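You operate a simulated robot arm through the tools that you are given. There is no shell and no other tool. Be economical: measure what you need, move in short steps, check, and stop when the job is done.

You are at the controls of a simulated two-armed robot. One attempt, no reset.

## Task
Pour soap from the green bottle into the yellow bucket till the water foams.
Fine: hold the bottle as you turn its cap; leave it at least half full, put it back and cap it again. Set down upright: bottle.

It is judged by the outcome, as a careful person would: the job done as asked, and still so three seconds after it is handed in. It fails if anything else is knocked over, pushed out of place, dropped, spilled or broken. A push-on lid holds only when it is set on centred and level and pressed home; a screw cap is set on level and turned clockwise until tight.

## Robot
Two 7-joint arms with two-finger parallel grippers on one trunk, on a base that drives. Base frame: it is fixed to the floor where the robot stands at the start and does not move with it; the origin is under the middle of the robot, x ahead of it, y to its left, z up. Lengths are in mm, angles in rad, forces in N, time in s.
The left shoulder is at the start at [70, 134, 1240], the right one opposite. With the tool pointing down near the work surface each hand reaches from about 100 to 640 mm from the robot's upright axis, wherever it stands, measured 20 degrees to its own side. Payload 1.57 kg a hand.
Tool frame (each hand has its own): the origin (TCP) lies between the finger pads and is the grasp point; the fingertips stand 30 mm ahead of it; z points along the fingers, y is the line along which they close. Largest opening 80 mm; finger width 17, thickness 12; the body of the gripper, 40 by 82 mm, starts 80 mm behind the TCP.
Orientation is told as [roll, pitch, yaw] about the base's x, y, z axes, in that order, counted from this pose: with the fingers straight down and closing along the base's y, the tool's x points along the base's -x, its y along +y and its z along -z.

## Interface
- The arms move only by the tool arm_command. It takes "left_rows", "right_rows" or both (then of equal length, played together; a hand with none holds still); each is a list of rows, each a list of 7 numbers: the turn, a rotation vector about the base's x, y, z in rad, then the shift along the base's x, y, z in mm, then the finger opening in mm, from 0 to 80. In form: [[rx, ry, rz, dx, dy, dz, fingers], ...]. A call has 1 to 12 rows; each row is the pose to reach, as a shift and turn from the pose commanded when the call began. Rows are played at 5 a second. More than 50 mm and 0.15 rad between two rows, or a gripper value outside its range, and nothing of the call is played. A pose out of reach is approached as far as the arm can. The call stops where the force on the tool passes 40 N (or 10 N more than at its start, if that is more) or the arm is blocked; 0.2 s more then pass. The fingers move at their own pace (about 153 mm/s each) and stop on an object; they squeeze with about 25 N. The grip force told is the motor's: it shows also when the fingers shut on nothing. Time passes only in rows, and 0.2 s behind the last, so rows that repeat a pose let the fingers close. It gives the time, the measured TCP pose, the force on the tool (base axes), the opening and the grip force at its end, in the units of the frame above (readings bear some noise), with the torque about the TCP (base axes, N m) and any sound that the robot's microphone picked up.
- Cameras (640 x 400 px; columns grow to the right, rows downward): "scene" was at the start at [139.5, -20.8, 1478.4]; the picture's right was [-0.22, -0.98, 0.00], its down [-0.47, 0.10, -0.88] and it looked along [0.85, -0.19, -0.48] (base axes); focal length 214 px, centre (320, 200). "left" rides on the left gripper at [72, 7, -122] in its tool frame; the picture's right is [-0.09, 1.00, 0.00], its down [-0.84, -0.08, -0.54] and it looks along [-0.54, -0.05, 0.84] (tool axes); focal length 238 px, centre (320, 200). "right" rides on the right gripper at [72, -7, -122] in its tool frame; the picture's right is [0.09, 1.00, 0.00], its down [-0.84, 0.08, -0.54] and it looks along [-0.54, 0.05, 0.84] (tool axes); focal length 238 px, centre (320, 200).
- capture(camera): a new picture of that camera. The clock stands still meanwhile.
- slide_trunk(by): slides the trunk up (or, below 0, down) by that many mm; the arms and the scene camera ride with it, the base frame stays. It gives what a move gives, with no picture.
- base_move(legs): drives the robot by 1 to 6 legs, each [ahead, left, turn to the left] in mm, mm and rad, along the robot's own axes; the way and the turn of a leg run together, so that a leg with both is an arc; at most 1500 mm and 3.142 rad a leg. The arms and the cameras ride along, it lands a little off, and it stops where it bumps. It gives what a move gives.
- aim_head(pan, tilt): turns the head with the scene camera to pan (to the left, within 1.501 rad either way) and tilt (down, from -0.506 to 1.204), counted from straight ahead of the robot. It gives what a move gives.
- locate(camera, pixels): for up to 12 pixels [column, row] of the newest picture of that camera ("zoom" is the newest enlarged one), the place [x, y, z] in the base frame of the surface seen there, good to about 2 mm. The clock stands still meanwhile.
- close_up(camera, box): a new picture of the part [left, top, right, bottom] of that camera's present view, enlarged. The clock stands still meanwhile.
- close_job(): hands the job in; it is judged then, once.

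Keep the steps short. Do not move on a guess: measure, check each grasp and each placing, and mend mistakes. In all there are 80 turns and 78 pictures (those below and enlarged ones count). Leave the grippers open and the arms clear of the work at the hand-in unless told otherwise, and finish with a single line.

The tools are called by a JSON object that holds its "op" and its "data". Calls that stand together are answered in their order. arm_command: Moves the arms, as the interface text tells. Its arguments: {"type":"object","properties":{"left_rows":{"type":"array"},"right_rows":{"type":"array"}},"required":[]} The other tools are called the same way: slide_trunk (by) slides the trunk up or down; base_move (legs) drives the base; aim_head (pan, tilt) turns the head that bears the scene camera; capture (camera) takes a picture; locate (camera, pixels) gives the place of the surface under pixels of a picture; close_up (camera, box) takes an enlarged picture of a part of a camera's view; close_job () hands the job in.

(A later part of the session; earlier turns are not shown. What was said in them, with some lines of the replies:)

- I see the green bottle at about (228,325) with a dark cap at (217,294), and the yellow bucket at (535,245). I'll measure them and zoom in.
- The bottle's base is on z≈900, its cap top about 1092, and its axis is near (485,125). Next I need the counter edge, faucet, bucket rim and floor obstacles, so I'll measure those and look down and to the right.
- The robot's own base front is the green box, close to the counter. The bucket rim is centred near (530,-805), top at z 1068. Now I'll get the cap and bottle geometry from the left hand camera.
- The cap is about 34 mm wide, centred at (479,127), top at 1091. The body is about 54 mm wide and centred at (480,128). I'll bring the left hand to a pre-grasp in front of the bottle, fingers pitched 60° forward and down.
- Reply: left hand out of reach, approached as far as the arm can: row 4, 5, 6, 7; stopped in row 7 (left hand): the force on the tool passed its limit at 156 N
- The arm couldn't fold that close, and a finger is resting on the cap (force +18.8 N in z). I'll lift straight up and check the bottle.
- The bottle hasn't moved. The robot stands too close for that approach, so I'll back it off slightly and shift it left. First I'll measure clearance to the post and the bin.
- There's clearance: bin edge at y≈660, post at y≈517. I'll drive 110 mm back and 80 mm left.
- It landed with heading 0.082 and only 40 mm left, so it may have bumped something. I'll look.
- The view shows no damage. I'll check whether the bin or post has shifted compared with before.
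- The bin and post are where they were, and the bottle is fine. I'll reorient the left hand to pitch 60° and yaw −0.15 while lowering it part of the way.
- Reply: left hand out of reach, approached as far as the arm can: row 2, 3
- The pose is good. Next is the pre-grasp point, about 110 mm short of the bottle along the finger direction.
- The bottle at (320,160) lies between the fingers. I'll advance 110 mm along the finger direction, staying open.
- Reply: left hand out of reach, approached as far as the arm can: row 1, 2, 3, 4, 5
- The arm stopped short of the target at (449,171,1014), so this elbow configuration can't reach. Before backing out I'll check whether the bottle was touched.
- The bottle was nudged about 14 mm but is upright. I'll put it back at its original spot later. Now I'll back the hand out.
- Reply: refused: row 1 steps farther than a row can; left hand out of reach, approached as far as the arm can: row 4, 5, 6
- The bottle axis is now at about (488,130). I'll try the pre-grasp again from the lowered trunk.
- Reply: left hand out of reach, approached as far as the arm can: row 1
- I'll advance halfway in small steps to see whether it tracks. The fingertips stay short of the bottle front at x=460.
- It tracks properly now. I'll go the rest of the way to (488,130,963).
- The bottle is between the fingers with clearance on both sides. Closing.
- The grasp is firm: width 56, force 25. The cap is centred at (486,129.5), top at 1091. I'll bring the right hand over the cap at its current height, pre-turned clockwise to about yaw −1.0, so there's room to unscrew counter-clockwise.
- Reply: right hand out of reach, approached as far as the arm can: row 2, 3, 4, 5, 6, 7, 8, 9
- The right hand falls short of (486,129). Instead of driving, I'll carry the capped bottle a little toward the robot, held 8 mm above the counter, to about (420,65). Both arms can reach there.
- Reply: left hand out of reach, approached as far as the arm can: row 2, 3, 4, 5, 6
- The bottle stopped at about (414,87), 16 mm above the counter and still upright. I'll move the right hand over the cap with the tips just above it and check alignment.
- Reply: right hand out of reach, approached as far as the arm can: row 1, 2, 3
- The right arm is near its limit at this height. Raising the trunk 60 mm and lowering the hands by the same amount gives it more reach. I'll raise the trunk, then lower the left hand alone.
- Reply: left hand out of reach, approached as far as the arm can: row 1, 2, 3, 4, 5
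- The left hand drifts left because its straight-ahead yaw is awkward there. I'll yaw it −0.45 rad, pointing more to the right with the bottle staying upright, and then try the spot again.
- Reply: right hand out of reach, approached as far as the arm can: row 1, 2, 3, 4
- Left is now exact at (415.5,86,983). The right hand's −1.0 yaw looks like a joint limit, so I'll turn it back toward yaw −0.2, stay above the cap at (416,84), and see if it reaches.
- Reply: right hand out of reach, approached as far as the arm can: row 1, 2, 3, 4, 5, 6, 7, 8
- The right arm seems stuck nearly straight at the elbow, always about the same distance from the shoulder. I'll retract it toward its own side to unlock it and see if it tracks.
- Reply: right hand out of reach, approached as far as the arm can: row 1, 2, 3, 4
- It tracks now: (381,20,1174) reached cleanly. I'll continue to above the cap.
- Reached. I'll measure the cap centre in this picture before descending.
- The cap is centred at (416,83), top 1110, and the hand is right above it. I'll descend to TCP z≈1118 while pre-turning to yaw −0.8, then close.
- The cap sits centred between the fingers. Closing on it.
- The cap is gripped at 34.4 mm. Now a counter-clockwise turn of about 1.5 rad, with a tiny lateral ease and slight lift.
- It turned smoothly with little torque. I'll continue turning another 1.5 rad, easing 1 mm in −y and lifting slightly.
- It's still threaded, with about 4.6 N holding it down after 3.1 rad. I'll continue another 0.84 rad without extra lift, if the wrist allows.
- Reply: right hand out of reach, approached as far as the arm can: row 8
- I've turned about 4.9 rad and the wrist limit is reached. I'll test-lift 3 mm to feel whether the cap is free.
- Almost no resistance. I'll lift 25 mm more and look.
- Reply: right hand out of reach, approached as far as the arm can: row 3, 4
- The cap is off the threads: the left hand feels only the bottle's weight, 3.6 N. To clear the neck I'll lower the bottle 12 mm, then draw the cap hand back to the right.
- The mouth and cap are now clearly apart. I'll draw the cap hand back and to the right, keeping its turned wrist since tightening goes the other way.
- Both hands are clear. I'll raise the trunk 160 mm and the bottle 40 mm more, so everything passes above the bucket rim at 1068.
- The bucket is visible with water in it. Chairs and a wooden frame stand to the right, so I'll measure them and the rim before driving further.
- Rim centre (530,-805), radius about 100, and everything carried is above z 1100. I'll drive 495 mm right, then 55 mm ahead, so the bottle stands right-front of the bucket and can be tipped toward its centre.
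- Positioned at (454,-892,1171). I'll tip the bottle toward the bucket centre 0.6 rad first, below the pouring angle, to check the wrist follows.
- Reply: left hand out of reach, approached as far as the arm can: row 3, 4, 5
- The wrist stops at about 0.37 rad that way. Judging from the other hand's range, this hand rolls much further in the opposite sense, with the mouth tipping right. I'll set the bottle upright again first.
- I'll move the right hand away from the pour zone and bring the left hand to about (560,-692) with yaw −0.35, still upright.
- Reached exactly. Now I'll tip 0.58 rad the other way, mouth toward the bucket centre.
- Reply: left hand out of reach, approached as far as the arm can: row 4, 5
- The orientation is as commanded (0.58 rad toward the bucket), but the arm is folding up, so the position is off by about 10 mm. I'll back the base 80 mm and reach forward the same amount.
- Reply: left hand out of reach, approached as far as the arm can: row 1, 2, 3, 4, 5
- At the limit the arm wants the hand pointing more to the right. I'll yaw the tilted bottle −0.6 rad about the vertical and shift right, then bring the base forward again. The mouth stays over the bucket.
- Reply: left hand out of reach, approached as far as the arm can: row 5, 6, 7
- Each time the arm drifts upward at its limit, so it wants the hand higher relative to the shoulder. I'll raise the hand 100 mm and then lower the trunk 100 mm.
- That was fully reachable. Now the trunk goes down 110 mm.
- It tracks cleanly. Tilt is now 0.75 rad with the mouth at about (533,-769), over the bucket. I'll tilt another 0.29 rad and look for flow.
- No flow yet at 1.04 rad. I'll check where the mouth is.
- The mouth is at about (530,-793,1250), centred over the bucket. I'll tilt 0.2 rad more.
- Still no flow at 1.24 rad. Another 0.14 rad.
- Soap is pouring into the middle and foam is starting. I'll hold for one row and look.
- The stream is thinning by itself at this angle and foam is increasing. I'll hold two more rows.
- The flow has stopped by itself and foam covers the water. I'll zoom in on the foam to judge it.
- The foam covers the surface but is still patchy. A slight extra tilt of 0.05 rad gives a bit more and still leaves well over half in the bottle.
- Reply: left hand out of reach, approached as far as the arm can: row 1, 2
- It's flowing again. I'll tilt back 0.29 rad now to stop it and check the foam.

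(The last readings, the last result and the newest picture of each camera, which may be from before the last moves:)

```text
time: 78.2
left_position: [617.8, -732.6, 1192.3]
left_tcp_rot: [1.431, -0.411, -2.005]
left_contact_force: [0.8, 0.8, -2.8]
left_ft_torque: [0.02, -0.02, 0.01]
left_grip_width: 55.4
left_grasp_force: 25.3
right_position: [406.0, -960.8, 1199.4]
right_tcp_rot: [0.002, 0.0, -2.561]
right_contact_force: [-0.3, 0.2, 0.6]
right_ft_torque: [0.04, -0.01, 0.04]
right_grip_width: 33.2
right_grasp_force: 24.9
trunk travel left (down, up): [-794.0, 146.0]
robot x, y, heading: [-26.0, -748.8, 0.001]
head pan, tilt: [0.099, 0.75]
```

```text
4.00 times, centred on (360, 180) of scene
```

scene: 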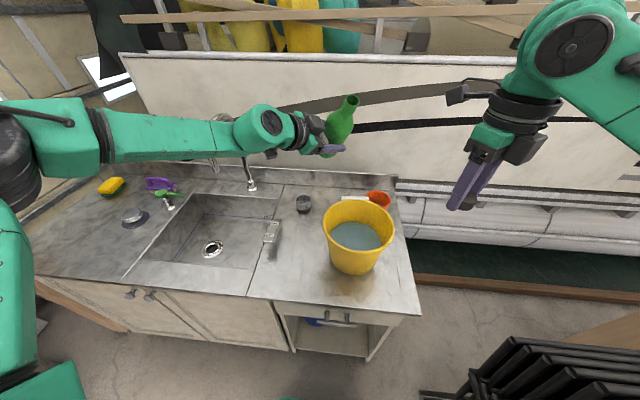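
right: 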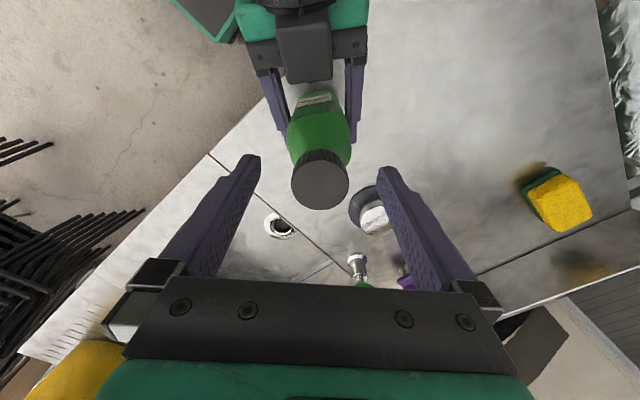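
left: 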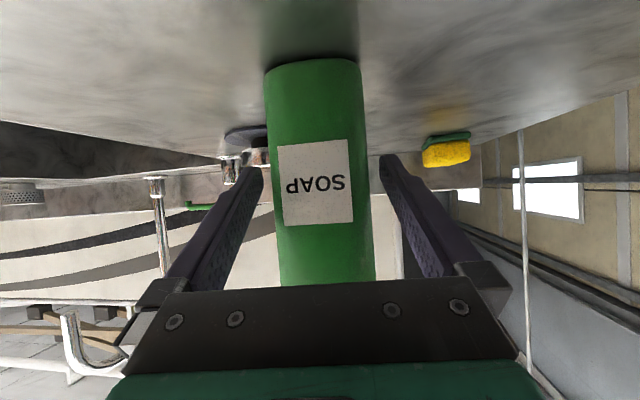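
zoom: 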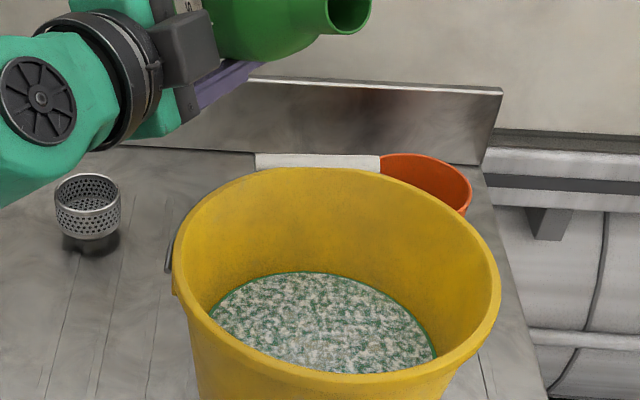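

The foam is clearly there and the pouring has stopped. I'll bring the bottle back upright, 1.15 rad the other way.

{"op": "arm_command", "data": {"left_rows": [[-0.077, 0.121, 0, -3, 2, 0, 30], [-0.153, 0.243, 0, -6, 4, 0, 30], [-0.23, 0.364, 0, -9, 6, 0, 30], [-0.307, 0.486, 0, -12, 8, 0, 30], [-0.383, 0.607, 0, -15, 10, 0, 30], [-0.46, 0.728, 0, -18, 12, 0, 30], [-0.536, 0.85, 0, -20, 13, 0, 30], [-0.613, 0.971, 0, -20, 13, 0, 30], [-0.613, 0.971, 0, -20, 13, 0, 30]]}}

{"op": "capture", "data": {"camera": "scene"}}

```text
time: 80.2
left_position: [598.0, -718.6, 1192.3]
left_tcp_rot: [-0.001, -1.047, -0.909]
left_contact_force: [0.4, -0.1, -1.9]
left_ft_torque: [0.0, -0.03, 0.02]
left_grip_width: 55.4
left_grasp_force: 25.0
right_position: [405.7, -961.0, 1199.9]
right_tcp_rot: [0.001, 0.003, -2.56]
right_contact_force: [-0.2, -0.1, -0.6]
right_ft_torque: [-0.02, -0.02, 0.0]
right_grip_width: 33.4
right_grasp_force: 25.1
trunk travel left (down, up): [-794.0, 146.0]
robot x, y, heading: [-24.4, -747.9, 0.0]
head pan, tilt: [0.099, 0.75]
```

```text
23 pictures are left
```

scene: 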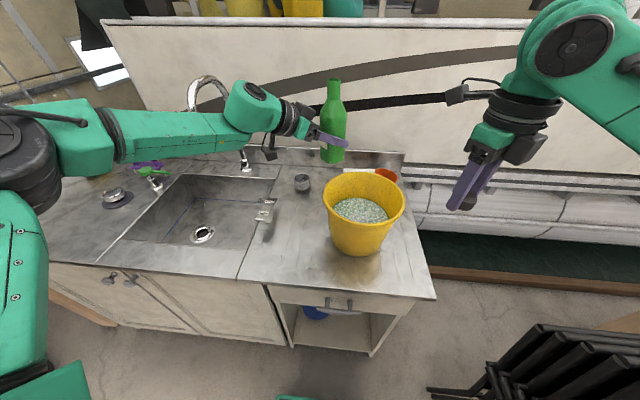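

The bottle is upright and the bucket foams. I'll retract the bottle toward the robot, then drive back 84 mm and left 788 mm, clear of the faucet spout at x≈635.

{"op": "arm_command", "data": {"left_rows": [[0, 0, 0.05, -20, -5, 0, 30], [0, 0, 0.1, -40, -10, 0, 30], [0, 0, 0.15, -60, -16, 0, 30], [0, 0, 0.2, -80, -21, 0, 30], [0, 0, 0.234, -97, -26, 0, 30], [0, 0, 0.234, -97, -26, 0, 30]]}}

{"op": "base_move", "data": {"legs": [[-84, 0, 0], [0, 785, 0]]}}

{"op": "aim_head", "data": {"pan": 0.1, "tilt": 0.75}}

{"op": "capture", "data": {"camera": "scene"}}

```text
time: 81.6
left_position: [501.2, -745.2, 1191.8]
left_tcp_rot: [0.004, -1.047, -0.677]
left_contact_force: [-0.3, 0.2, -2.5]
left_ft_torque: [0.01, 0.0, 0.02]
left_grip_width: 55.4
left_grasp_force: 25.1
right_position: [405.6, -959.2, 1198.6]
right_tcp_rot: [0.002, 0.001, -2.562]
right_contact_force: [-0.4, 1.1, -0.4]
right_ft_torque: [-0.02, 0.03, 0.01]
right_grip_width: 33.6
right_grasp_force: 25.3
trunk travel left (down, up): [-794.0, 146.0]
robot x, y, heading: [-23.7, -750.3, 0.009]
head pan, tilt: [0.099, 0.75]
```

```text
time: 86.5
left_position: [414.1, 38.4, 1192.3]
left_tcp_rot: [0.004, -1.047, -0.669]
left_contact_force: [-0.3, -0.6, -2.7]
left_ft_torque: [-0.03, -0.02, 0.01]
left_grip_width: 55.7
left_grasp_force: 24.8
right_position: [320.8, -179.8, 1198.2]
right_tcp_rot: [0.001, 0.0, -2.555]
right_contact_force: [0.5, -0.7, 0.0]
right_ft_torque: [0.01, 0.02, -0.03]
right_grip_width: 33.4
right_grasp_force: 24.9
trunk travel left (down, up): [-794.0, 146.0]
robot x, y, heading: [-111.7, 28.6, 0.009]
head pan, tilt: [0.099, 0.75]
```

```text
time: 87.1
left_position: [413.1, 37.3, 1192.8]
left_tcp_rot: [0.002, -1.046, -0.672]
left_contact_force: [0.8, 0.4, -3.0]
left_ft_torque: [0.03, 0.01, 0.04]
left_grip_width: 55.7
left_grasp_force: 25.0
right_position: [321.5, -179.6, 1200.4]
right_tcp_rot: [0.003, 0.003, -2.555]
right_contact_force: [0.3, -0.5, 0.2]
right_ft_torque: [-0.01, 0.01, 0.01]
right_grip_width: 33.1
right_grasp_force: 25.7
trunk travel left (down, up): [-794.0, 146.0]
robot x, y, heading: [-111.4, 26.3, 0.007]
head pan, tilt: [0.099, 0.75]
```

```text
22 pictures are left
```

scene: 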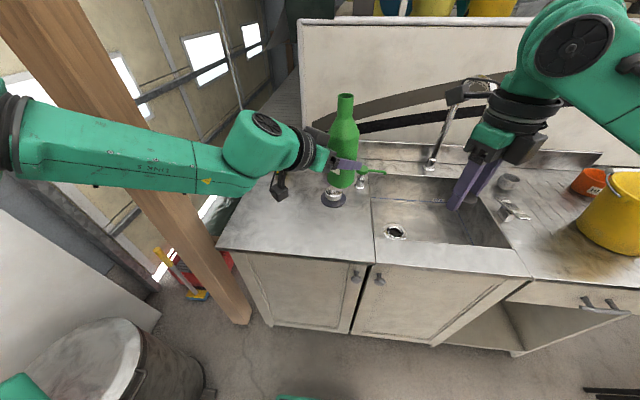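

Landed at (-111,27). I'll lower the trunk 50 mm and bring the bottle down so its base is about 15–20 mm above the counter, the same arm configuration as the uncapping.

{"op": "slide_trunk", "data": {"by": -50}}

{"op": "arm_command", "data": {"left_rows": [[0, 0, 0, 0, 0, -40, 30], [0, 0, 0, 0, 0, -80, 30], [0, 0, 0, 0, 0, -120, 30], [0, 0, 0, 0, 0, -158, 30], [0, 0, 0, 0, 0, -158, 30]]}}

{"op": "arm_command", "data": {"right_rows": [[0, 0, 0.1, 15, 40, 5, 15], [0, 0, 0.2, 30, 80, 10, 15], [0, 0, 0.2, 45, 115, 15, 15], [0, 0, 0.2, 60, 150, 15, 15], [0, 0, 0.2, 60, 150, 15, 15]]}}

{"op": "capture", "data": {"camera": "scene"}}

```text
time: 88.0
left_position: [413.4, 36.8, 1141.9]
left_tcp_rot: [0.003, -1.049, -0.67]
left_contact_force: [-0.6, 0.0, -2.2]
left_ft_torque: [0.01, 0.01, -0.02]
left_grip_width: 55.4
left_grasp_force: 24.8
right_position: [320.2, -179.9, 1149.6]
right_tcp_rot: [0.002, 0.0, -2.553]
right_contact_force: [0.3, -0.5, -0.2]
right_ft_torque: [0.0, 0.0, 0.0]
right_grip_width: 33.3
right_grasp_force: 24.7
trunk travel left (down, up): [-744.0, 196.0]
robot x, y, heading: [-112.0, 32.2, 0.014]
head pan, tilt: [0.099, 0.75]
```

```text
time: 89.2
left_position: [413.2, 36.8, 984.5]
left_tcp_rot: [0.002, -1.047, -0.671]
left_contact_force: [0.1, 0.0, -2.7]
left_ft_torque: [-0.04, -0.01, 0.01]
left_grip_width: 55.5
left_grasp_force: 24.4
right_position: [319.2, -179.1, 1150.2]
right_tcp_rot: [0.003, 0.002, -2.554]
right_contact_force: [-0.9, -0.2, -0.1]
right_ft_torque: [0.02, 0.0, 0.02]
right_grip_width: 33.5
right_grasp_force: 24.9
trunk travel left (down, up): [-744.0, 196.0]
robot x, y, heading: [-110.4, 26.5, 0.008]
head pan, tilt: [0.099, 0.75]
```

```text
time: 90.4
left_position: [413.4, 36.4, 984.4]
left_tcp_rot: [0.004, -1.046, -0.672]
left_contact_force: [-0.2, -0.1, -2.3]
left_ft_torque: [0.0, -0.04, 0.01]
left_grip_width: 55.3
left_grasp_force: 25.0
right_position: [381.6, -29.2, 1165.6]
right_tcp_rot: [0.001, 0.0, -2.354]
right_contact_force: [0.1, -1.0, 1.1]
right_ft_torque: [0.03, -0.02, 0.02]
right_grip_width: 33.4
right_grasp_force: 25.0
trunk travel left (down, up): [-744.0, 196.0]
robot x, y, heading: [-113.5, 29.2, 0.008]
head pan, tilt: [0.099, 0.75]
```

```text
21 pictures are left
```

scene: 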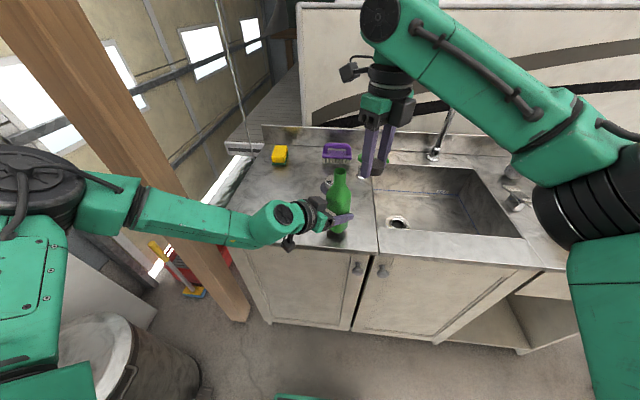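

I'll move the cap directly over the mouth (about 30 mm above) and compare their positions in close-ups.

{"op": "arm_command", "data": {"right_rows": [[0, 0, 0, 8, 16, 0, 15], [0, 0, 0, 16, 32, 0, 15], [0, 0, 0, 25, 48, 0, 15], [0, 0, 0, 32.8, 63.4, -8, 15], [0, 0, 0, 32.8, 63.4, -8, 15]]}}

{"op": "close_up", "data": {"camera": "scene", "box": [305, 125, 375, 205]}}

{"op": "close_up", "data": {"camera": "left", "box": [220, 200, 420, 400]}}

```text
time: 91.6
left_position: [413.5, 36.9, 983.8]
left_tcp_rot: [0.004, -1.047, -0.671]
left_contact_force: [0.3, 0.5, -1.8]
left_ft_torque: [0.01, -0.02, -0.02]
left_grip_width: 55.4
left_grasp_force: 24.8
right_position: [413.3, 35.1, 1157.1]
right_tcp_rot: [0.003, 0.002, -2.354]
right_contact_force: [0.8, -0.3, -0.1]
right_ft_torque: [0.02, -0.02, 0.03]
right_grip_width: 33.6
right_grasp_force: 24.9
trunk travel left (down, up): [-744.0, 196.0]
robot x, y, heading: [-109.2, 25.3, 0.009]
head pan, tilt: [0.099, 0.75]
```

```text
5.00 times, centred on (340, 165) of scene
```

zoom: 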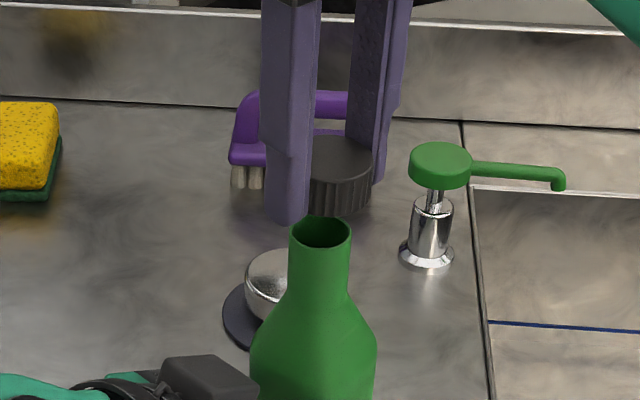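

```text
2.00 times, centred on (320, 300) of left
```

zoom: 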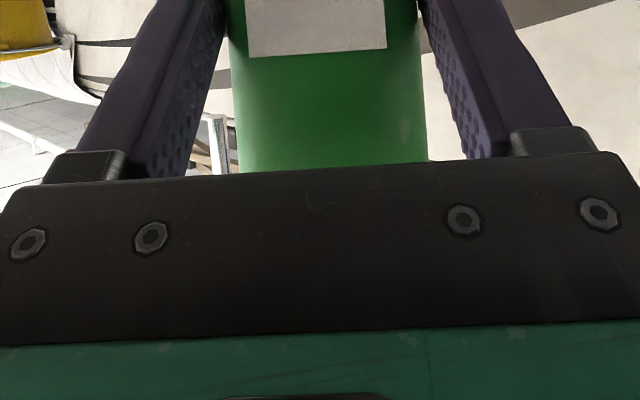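

{"op": "close_up", "data": {"camera": "scene", "box": [315, 140, 365, 180]}}

{"op": "locate", "data": {"camera": "zoom", "pixels": [[197, 250], [326, 250], [262, 302], [262, 210], [310, 110], [370, 110], [240, 190], [310, 210], [340, 70], [262, 340]]}}

```text
10.00 times, centred on (340, 160) of scene
```

zoom: 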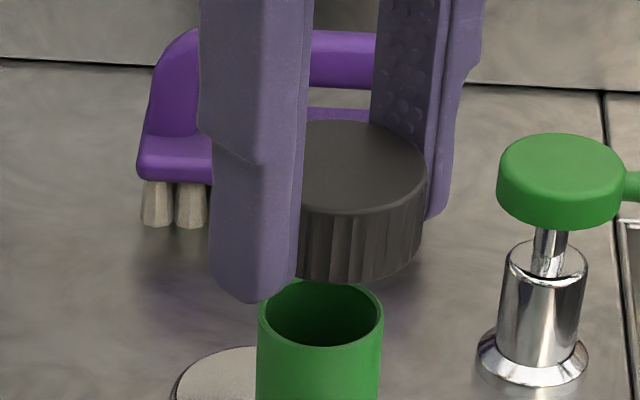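

```text
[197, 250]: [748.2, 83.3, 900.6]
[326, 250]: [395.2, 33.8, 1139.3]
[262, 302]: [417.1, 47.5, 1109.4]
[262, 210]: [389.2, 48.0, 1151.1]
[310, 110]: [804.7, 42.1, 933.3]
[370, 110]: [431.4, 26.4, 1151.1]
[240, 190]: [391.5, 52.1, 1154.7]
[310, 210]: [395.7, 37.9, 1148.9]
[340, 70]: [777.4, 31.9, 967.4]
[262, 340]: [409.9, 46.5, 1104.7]
```

{"op": "locate", "data": {"camera": "zoom", "pixels": [[262, 318], [379, 318], [320, 350], [320, 283], [320, 375], [350, 160], [422, 178], [335, 205], [350, 125], [345, 275], [424, 230]]}}

```text
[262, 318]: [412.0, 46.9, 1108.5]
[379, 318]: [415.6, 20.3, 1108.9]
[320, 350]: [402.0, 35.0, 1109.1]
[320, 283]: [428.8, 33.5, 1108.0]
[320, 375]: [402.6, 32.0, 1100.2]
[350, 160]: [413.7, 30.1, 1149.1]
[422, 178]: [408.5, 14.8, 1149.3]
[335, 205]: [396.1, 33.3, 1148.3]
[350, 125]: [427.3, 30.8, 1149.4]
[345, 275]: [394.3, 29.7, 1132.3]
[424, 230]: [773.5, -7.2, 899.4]
```

Averaging vision and kinematics, the cap should shift about (+1.8,+0.7) to centre on the mouth. I'll shift, descend 30 mm, and watch the force.

{"op": "arm_command", "data": {"right_rows": [[0, 0, 0, 1.8, 0.7, 0, 15], [0, 0, 0, 1.8, 0.7, -10, 15], [0, 0, 0, 1.8, 0.7, -17, 15], [0, 0, 0, 1.8, 0.7, -24, 15], [0, 0, 0, 1.8, 0.7, -30, 15]]}}

{"op": "close_up", "data": {"camera": "scene", "box": [315, 140, 365, 180]}}

```text
time: 92.8
left_position: [412.3, 39.1, 980.7]
left_tcp_rot: [-0.006, -1.04, -0.667]
left_contact_force: [-1.1, -1.4, -24.0]
left_ft_torque: [-0.01, 0.18, 0.03]
left_grip_width: 55.4
left_grasp_force: 25.0
right_position: [415.2, 34.6, 1127.8]
right_tcp_rot: [0.003, 0.005, -2.355]
right_contact_force: [0.3, 1.2, 20.5]
right_ft_torque: [0.19, -0.16, -0.02]
right_grip_width: 33.5
right_grasp_force: 24.9
trunk travel left (down, up): [-744.0, 196.0]
robot x, y, heading: [-109.4, 25.9, 0.009]
head pan, tilt: [0.099, 0.75]
```

```text
10.00 times, centred on (340, 160) of scene
```

zoom: 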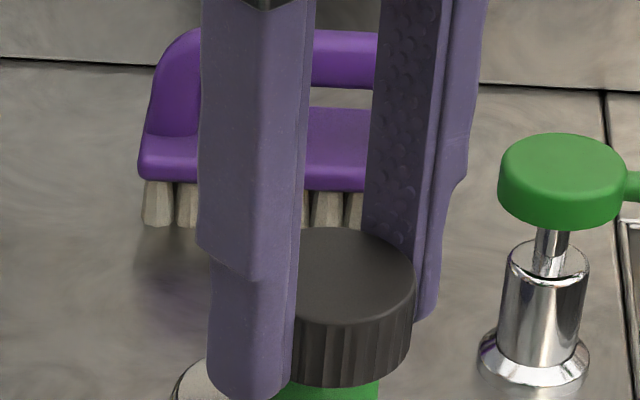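

There's contact at 20 N, still about 14 mm above the seated height, so the cap is probably resting on the rim. I'll measure the cap and neck as they are now.

{"op": "locate", "data": {"camera": "zoom", "pixels": [[340, 275], [412, 285], [320, 318], [350, 235], [340, 380], [408, 340], [320, 395], [375, 395], [298, 395], [345, 350]]}}

```text
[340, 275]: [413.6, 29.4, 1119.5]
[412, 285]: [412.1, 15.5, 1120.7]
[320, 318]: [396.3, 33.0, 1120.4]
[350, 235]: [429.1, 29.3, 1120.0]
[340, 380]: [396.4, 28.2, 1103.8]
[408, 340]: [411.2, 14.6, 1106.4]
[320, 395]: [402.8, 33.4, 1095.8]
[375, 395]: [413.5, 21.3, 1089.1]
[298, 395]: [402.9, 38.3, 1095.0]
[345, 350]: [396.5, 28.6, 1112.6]
```

Vision now shows the cap at about (413,32) and the neck at (416,34), so it's on the rim, offset by about 3.5 mm. I'll lift 8 mm, shift (+2.8,+2.2) and come down again.

{"op": "arm_command", "data": {"right_rows": [[0, 0, 0, 0, 0, 8, 15], [0, 0, 0, 2.8, 2.2, 8, 15], [0, 0, 0, 2.8, 2.2, 2, 15], [0, 0, 0, 2.8, 2.2, -2, 15], [0, 0, 0, 2.8, 2.2, -5, 15]]}}

{"op": "close_up", "data": {"camera": "scene", "box": [315, 145, 365, 185]}}

```text
time: 94.0
left_position: [412.4, 37.8, 983.7]
left_tcp_rot: [0.002, -1.049, -0.672]
left_contact_force: [-1.0, 2.0, -2.6]
left_ft_torque: [-0.18, 0.02, 0.0]
left_grip_width: 55.6
left_grasp_force: 25.0
right_position: [418.2, 37.0, 1121.4]
right_tcp_rot: [0.002, 0.0, -2.355]
right_contact_force: [-0.5, -0.9, 0.4]
right_ft_torque: [-0.06, 0.02, -0.02]
right_grip_width: 33.2
right_grasp_force: 25.2
trunk travel left (down, up): [-744.0, 196.0]
robot x, y, heading: [-113.4, 27.4, 0.009]
head pan, tilt: [0.099, 0.75]
```

```text
10.00 times, centred on (340, 165) of scene
```

zoom: 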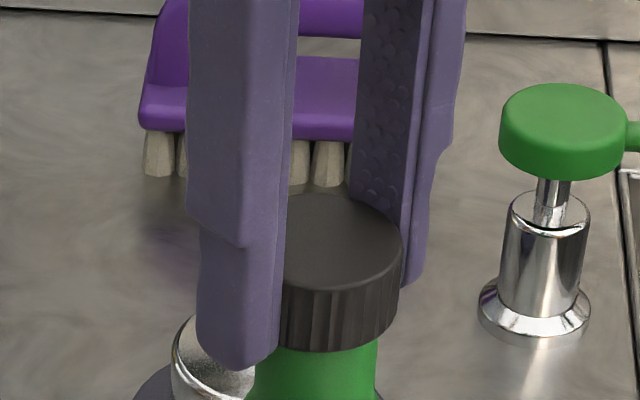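

It dropped over the neck with no resistance, 137.7 mm above the left TCP against 133.3 when seated. I'll press down lightly and turn clockwise.

{"op": "arm_command", "data": {"right_rows": [[0, 0, 0, 0, 0, -1.5, 15], [0, 0, -0.14, 0, 0, -1.8, 15], [0, 0, -0.28, 0, 0, -2, 15], [0, 0, -0.42, 0, 0, -2.1, 15], [0, 0, -0.56, 0, 0, -2.2, 15], [0, 0, -0.7, 0, 0, -2.3, 15], [0, 0, -0.84, 0, 0, -2.4, 15], [0, 0, -0.98, 0, 0, -2.5, 15], [0, 0, -1.12, 0, 0, -2.6, 15], [0, 0, -1.26, 0, 0, -2.7, 15], [0, 0, -1.4, 0, 0, -2.8, 15], [0, 0, -1.54, 0, 0, -2.9, 15]]}}

```text
time: 96.6
left_position: [413.8, 37.6, 984.1]
left_tcp_rot: [0.003, -1.046, -0.67]
left_contact_force: [-3.5, 9.5, -2.4]
left_ft_torque: [-0.91, 0.18, -0.01]
left_grip_width: 55.6
left_grasp_force: 25.6
right_position: [417.1, 36.8, 1117.3]
right_tcp_rot: [0.004, 0.003, 2.386]
right_contact_force: [2.5, -10.4, 0.3]
right_ft_torque: [-0.53, -0.58, 0.05]
right_grip_width: 33.3
right_grasp_force: 24.9
trunk travel left (down, up): [-744.0, 196.0]
robot x, y, heading: [-111.5, 27.7, 0.009]
head pan, tilt: [0.099, 0.75]
```

The cap is down to seated height (133.2) with no vertical force. I'll continue clockwise, easing 1.2 mm sideways, until torque rises.

{"op": "arm_command", "data": {"right_rows": [[0, 0, -0.14, 0.3, -1.2, 0, 15], [0, 0, -0.28, 0.3, -1.2, 0, 15], [0, 0, -0.42, 0.3, -1.2, -0.1, 15], [0, 0, -0.56, 0.3, -1.2, -0.2, 15], [0, 0, -0.7, 0.3, -1.2, -0.3, 15], [0, 0, -0.84, 0.3, -1.2, -0.4, 15], [0, 0, -0.98, 0.3, -1.2, -0.5, 15], [0, 0, -1.12, 0.3, -1.2, -0.6, 15], [0, 0, -1.26, 0.3, -1.2, -0.7, 15], [0, 0, -1.4, 0.3, -1.2, -0.8, 15], [0, 0, -1.54, 0.3, -1.2, -0.9, 15]]}}

```text
time: 99.0
left_position: [412.7, 37.4, 984.6]
left_tcp_rot: [0.002, -1.046, -0.671]
left_contact_force: [1.0, -0.7, -1.6]
left_ft_torque: [0.04, 0.65, 0.0]
left_grip_width: 55.7
left_grasp_force: 24.7
right_position: [416.3, 36.6, 1117.2]
right_tcp_rot: [0.002, 0.002, 0.847]
right_contact_force: [-1.0, 1.1, -1.3]
right_ft_torque: [0.1, -0.53, 0.05]
right_grip_width: 33.7
right_grasp_force: 25.0
trunk travel left (down, up): [-744.0, 196.0]
robot x, y, heading: [-108.6, 28.4, 0.007]
head pan, tilt: [0.099, 0.75]
```

{"op": "arm_command", "data": {"right_rows": [[0, 0, -0.145, 0, 0, 0, 15], [0, 0, -0.29, 0, 0, 0, 15], [0, 0, -0.435, 0, 0, 0, 15], [0, 0, -0.58, 0, 0, 0, 15], [0, 0, -0.725, 0, 0, 0, 15], [0, 0, -0.87, 0, 0, 0, 15], [0, 0, -1.015, 0, 0, 0, 15], [0, 0, -1.16, 0, 0, 0, 15], [0, 0, -1.305, 0, 0, 0, 15], [0, 0, -1.45, 0, 0, 0, 15], [0, 0, -1.595, 0, 0, 0, 15], [0, 0, -1.74, 0, 0, 0, 15]]}}

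{"op": "close_up", "data": {"camera": "scene", "box": [305, 145, 375, 205]}}

```text
time: 101.6
left_position: [414.1, 37.1, 984.2]
left_tcp_rot: [0.001, -1.048, -0.67]
left_contact_force: [2.9, 1.8, 2.6]
left_ft_torque: [-0.04, 0.27, -0.69]
left_grip_width: 55.7
left_grasp_force: 25.3
right_position: [417.9, 37.0, 1119.1]
right_tcp_rot: [-0.001, 0.003, -0.892]
right_contact_force: [-2.4, -1.8, -4.8]
right_ft_torque: [-0.23, -0.05, 0.72]
right_grip_width: 33.6
right_grasp_force: 24.8
trunk travel left (down, up): [-744.0, 196.0]
robot x, y, heading: [-109.6, 28.5, 0.01]
head pan, tilt: [0.099, 0.75]
```

```text
6.67 times, centred on (340, 175) of scene
```

zoom: 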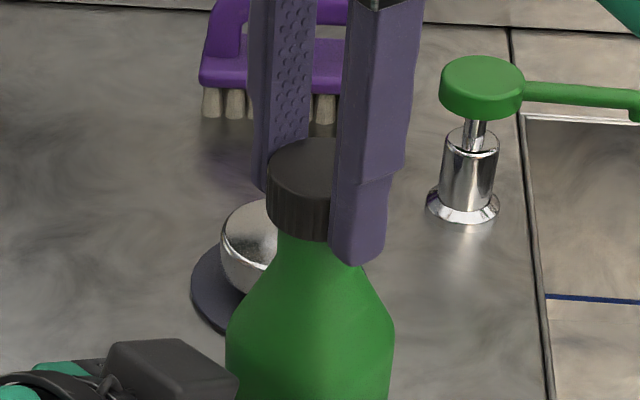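

Torque has risen to 0.7 N m, so the cap is tight, and it's level and seated. I'll open the right hand, lift straight up, and withdraw.

{"op": "arm_command", "data": {"right_rows": [[0, 0, 0, 0, 0, 0, 50], [0, 0, 0, 0, 0, 0, 80], [0, 0, 0, 0, 0, 0, 80], [0, 0, 0, 0, 0, 15, 80], [0, 0, 0, 0, 0, 35, 80], [0, 0, 0, -10, -15, 45, 80], [0, 0, 0, -25, -50, 50, 80], [0, 0, 0, -40, -90, 50, 80], [0, 0, 0, -60, -130, 50, 80], [0, 0, 0, -80, -170, 50, 80]]}}

{"op": "capture", "data": {"camera": "scene"}}

```text
time: 103.8
left_position: [413.0, 35.4, 984.9]
left_tcp_rot: [0.007, -1.047, -0.674]
left_contact_force: [0.6, -0.1, -2.8]
left_ft_torque: [0.02, 0.0, 0.02]
left_grip_width: 55.5
left_grasp_force: 24.8
right_position: [336.2, -136.7, 1168.1]
right_tcp_rot: [0.003, 0.004, -0.893]
right_contact_force: [0.5, -0.3, 0.3]
right_ft_torque: [0.05, -0.02, 0.01]
right_grip_width: 80.0
right_grasp_force: 0.0
trunk travel left (down, up): [-744.0, 196.0]
robot x, y, heading: [-114.3, 32.4, 0.011]
head pan, tilt: [0.099, 0.75]
```

```text
14 pictures are left
```

scene: 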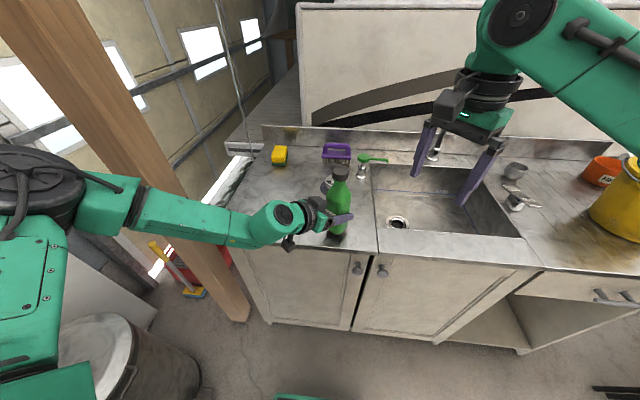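

The cap stays on and the right hand is clear. Now I'll carry the bottle over its original spot, left TCP to (477.5,130.5).

{"op": "arm_command", "data": {"left_rows": [[0, 0, 0, 16, 24, 0, 30], [0, 0, 0, 32, 48, 0, 30], [0, 0, 0, 48, 72, 0, 30], [0, 0, 0, 64.5, 95, 0, 30], [0, 0, 0, 64.5, 95, 0, 30]]}}

{"op": "close_up", "data": {"camera": "scene", "box": [250, 130, 370, 250]}}

```text
time: 105.0
left_position: [456.3, 101.2, 983.5]
left_tcp_rot: [0.002, -1.047, -0.67]
left_contact_force: [0.2, 0.5, -1.9]
left_ft_torque: [0.0, 0.03, 0.05]
left_grip_width: 55.5
left_grasp_force: 24.9
left hand out of reach, approached as far as the arm can: row 3, 4, 5
right_position: [337.8, -133.9, 1167.6]
right_tcp_rot: [0.0, 0.003, -0.893]
right_contact_force: [0.6, 0.6, 0.2]
right_ft_torque: [0.0, 0.01, -0.01]
right_grip_width: 79.9
right_grasp_force: 0.0
trunk travel left (down, up): [-744.0, 196.0]
robot x, y, heading: [-112.1, 25.6, 0.007]
head pan, tilt: [0.099, 0.75]
```

```text
3.33 times, centred on (310, 190) of scene
```

zoom: 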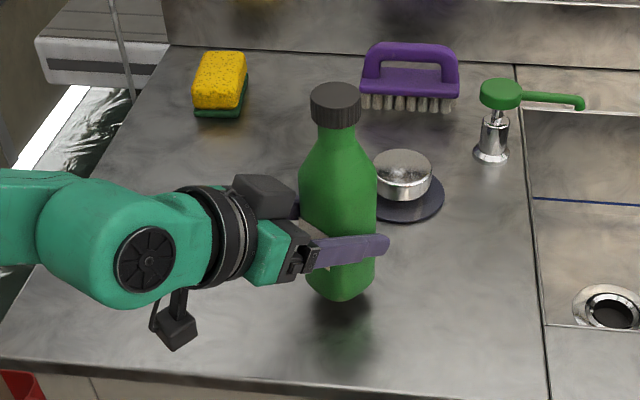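

It's limited by the yaw again. I'll swing yaw back toward −0.2, as at the original grasp, while moving the remaining (21,29).

{"op": "arm_command", "data": {"left_rows": [[0, 0, 0.12, 0, 0, 0, 30], [0, 0, 0.24, 5, 7, 0, 30], [0, 0, 0.36, 12, 17, 0, 30], [0, 0, 0.47, 21, 28, 0, 30], [0, 0, 0.47, 21, 28, 0, 30]]}}

{"op": "close_up", "data": {"camera": "scene", "box": [250, 130, 370, 250]}}

{"op": "locate", "data": {"camera": "zoom", "pixels": [[330, 80], [330, 110], [310, 100], [350, 100], [330, 290]]}}

```text
time: 106.2
left_position: [477.5, 130.4, 983.6]
left_tcp_rot: [0.001, -1.047, -0.202]
left_contact_force: [-0.3, 0.3, -2.3]
left_ft_torque: [-0.02, 0.02, -0.01]
left_grip_width: 55.5
left_grasp_force: 24.9
right_position: [337.3, -134.2, 1167.3]
right_tcp_rot: [0.001, 0.003, -0.891]
right_contact_force: [-0.2, -0.3, -0.5]
right_ft_torque: [0.05, -0.01, -0.03]
right_grip_width: 79.9
right_grasp_force: 0.0
trunk travel left (down, up): [-744.0, 196.0]
robot x, y, heading: [-112.0, 27.4, 0.01]
head pan, tilt: [0.099, 0.75]
```

```text
3.33 times, centred on (310, 190) of scene
```

zoom: 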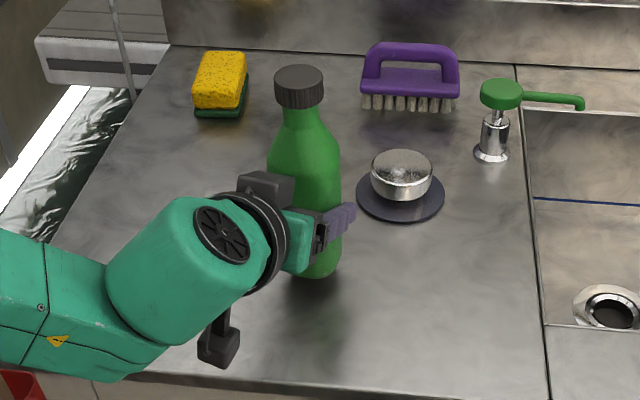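

```text
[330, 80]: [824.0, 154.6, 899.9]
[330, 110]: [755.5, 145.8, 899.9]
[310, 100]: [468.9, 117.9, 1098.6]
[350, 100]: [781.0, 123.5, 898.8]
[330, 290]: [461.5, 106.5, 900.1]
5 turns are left
```

Few turns remain. I'll lower the bottle by sliding the trunk down 18 mm, which keeps the arm configuration, and read the contact force.

{"op": "slide_trunk", "data": {"by": -18}}

{"op": "close_up", "data": {"camera": "scene", "box": [250, 120, 370, 240]}}

```text
time: 106.9
left_position: [475.7, 130.1, 965.6]
left_tcp_rot: [0.002, -1.047, -0.201]
left_contact_force: [0.0, 0.1, -2.4]
left_ft_torque: [-0.01, 0.0, -0.01]
left_grip_width: 55.3
left_grasp_force: 25.1
right_position: [337.3, -134.9, 1149.7]
right_tcp_rot: [0.002, 0.0, -0.892]
right_contact_force: [-1.2, -0.7, 1.1]
right_ft_torque: [0.03, 0.03, 0.02]
right_grip_width: 80.0
right_grasp_force: 0.0
trunk travel left (down, up): [-726.0, 214.0]
robot x, y, heading: [-109.4, 25.9, 0.01]
head pan, tilt: [0.099, 0.75]
```

```text
3.33 times, centred on (310, 180) of scene
4 turns are left
```

zoom: 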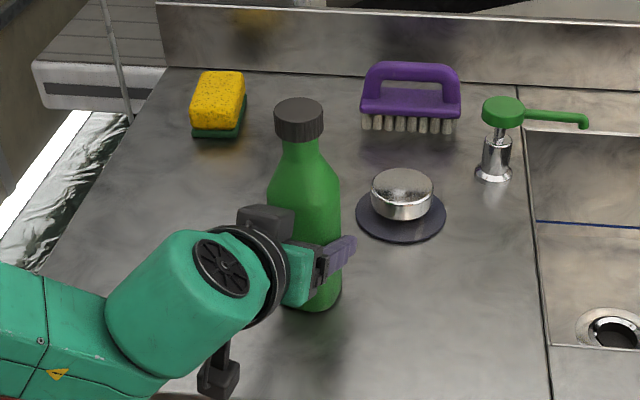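

The hand still carries the weight (2.4 N), so the base is about 1–3 mm above the counter. I'll lower 3 mm more and then open the fingers.

{"op": "slide_trunk", "data": {"by": -3}}

{"op": "arm_command", "data": {"left_rows": [[0, 0, 0, 0, 0, 0, 56], [0, 0, 0, 0, 0, 0, 62], [0, 0, 0, 0, 0, 0, 70], [0, 0, 0, 0, 0, 0, 80], [0, 0, 0, 0, 0, 0, 80]]}}

{"op": "capture", "data": {"camera": "left"}}

```text
time: 107.4
left_position: [476.7, 129.4, 965.4]
left_tcp_rot: [0.004, -1.052, -0.203]
left_contact_force: [1.4, 0.3, 7.0]
left_ft_torque: [0.21, 0.11, -0.06]
left_grip_width: 55.3
left_grasp_force: 25.2
right_position: [336.4, -135.0, 1147.3]
right_tcp_rot: [0.004, 0.001, -0.892]
right_contact_force: [0.0, -0.3, 0.5]
right_ft_torque: [-0.01, -0.03, 0.0]
right_grip_width: 79.8
right_grasp_force: 0.1
trunk travel left (down, up): [-723.0, 217.0]
robot x, y, heading: [-113.0, 27.2, 0.011]
head pan, tilt: [0.099, 0.75]
```

```text
time: 108.6
left_position: [476.7, 128.7, 963.3]
left_tcp_rot: [0.001, -1.046, -0.203]
left_contact_force: [0.0, -0.1, 0.3]
left_ft_torque: [-0.01, 0.0, 0.01]
left_grip_width: 80.0
left_grasp_force: 0.0
right_position: [337.7, -133.7, 1147.4]
right_tcp_rot: [0.001, 0.002, -0.893]
right_contact_force: [-0.1, -0.3, 0.2]
right_ft_torque: [0.01, 0.0, -0.03]
right_grip_width: 79.9
right_grasp_force: 0.1
trunk travel left (down, up): [-723.0, 217.0]
robot x, y, heading: [-107.7, 28.4, 0.008]
head pan, tilt: [0.099, 0.75]
```

```text
10 pictures are left
3 turns are left
```

left: 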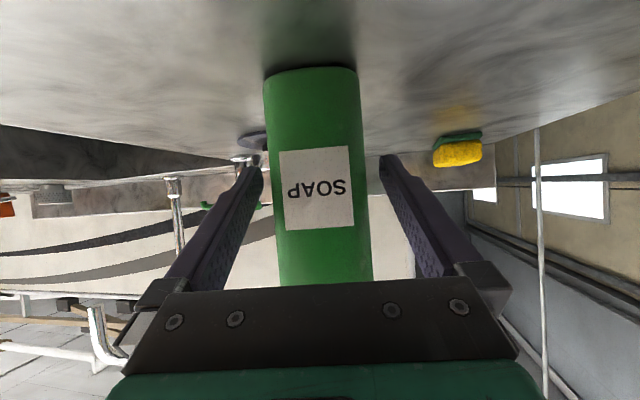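

The bottle stands free between the open fingers. I'll withdraw by driving the base straight back along the finger heading (120 back, 24 left), then check.

{"op": "base_move", "data": {"legs": [[-120, 24, 0]]}}

{"op": "capture", "data": {"camera": "scene"}}

{"op": "locate", "data": {"camera": "scene", "pixels": [[310, 160], [310, 200], [310, 230]]}}

```text
time: 109.8
left_position: [355.6, 156.6, 962.6]
left_tcp_rot: [0.002, -1.045, -0.164]
left_contact_force: [0.7, -0.4, -0.5]
left_ft_torque: [-0.01, -0.02, 0.0]
left_grip_width: 80.1
left_grasp_force: 0.1
right_position: [225.9, -111.7, 1145.7]
right_tcp_rot: [0.0, 0.005, -0.854]
right_contact_force: [-2.1, -0.4, -1.6]
right_ft_torque: [-0.04, -0.2, 0.02]
right_grip_width: 80.0
right_grasp_force: 0.0
trunk travel left (down, up): [-723.0, 217.0]
robot x, y, heading: [-230.6, 33.7, 0.045]
head pan, tilt: [0.099, 0.75]
```

```text
9 pictures are left
```

scene: 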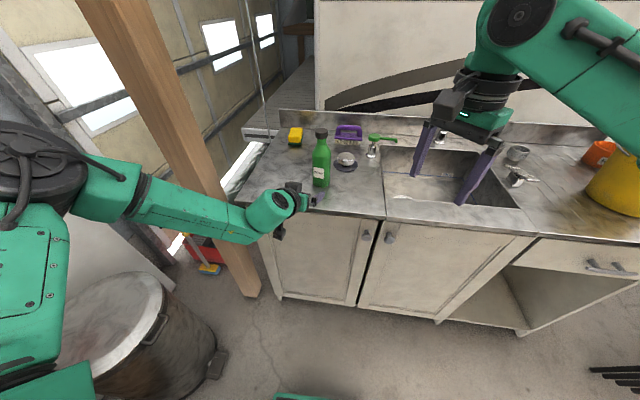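

```text
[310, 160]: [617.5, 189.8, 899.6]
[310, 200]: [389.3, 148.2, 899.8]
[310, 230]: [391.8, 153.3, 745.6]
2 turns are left
```

The bottle stands upright and capped at its place at about (480,128). The water foams, and both grippers are open and clear. Handing in.

{"op": "close_job", "data": {}}

```text
The job is handed in.
```

The water in the yellow bucket foams, and the green bottle is capped tight and standing upright at its original spot; it should still be over half full, though I judged that from the pour angle and didn't measure it.
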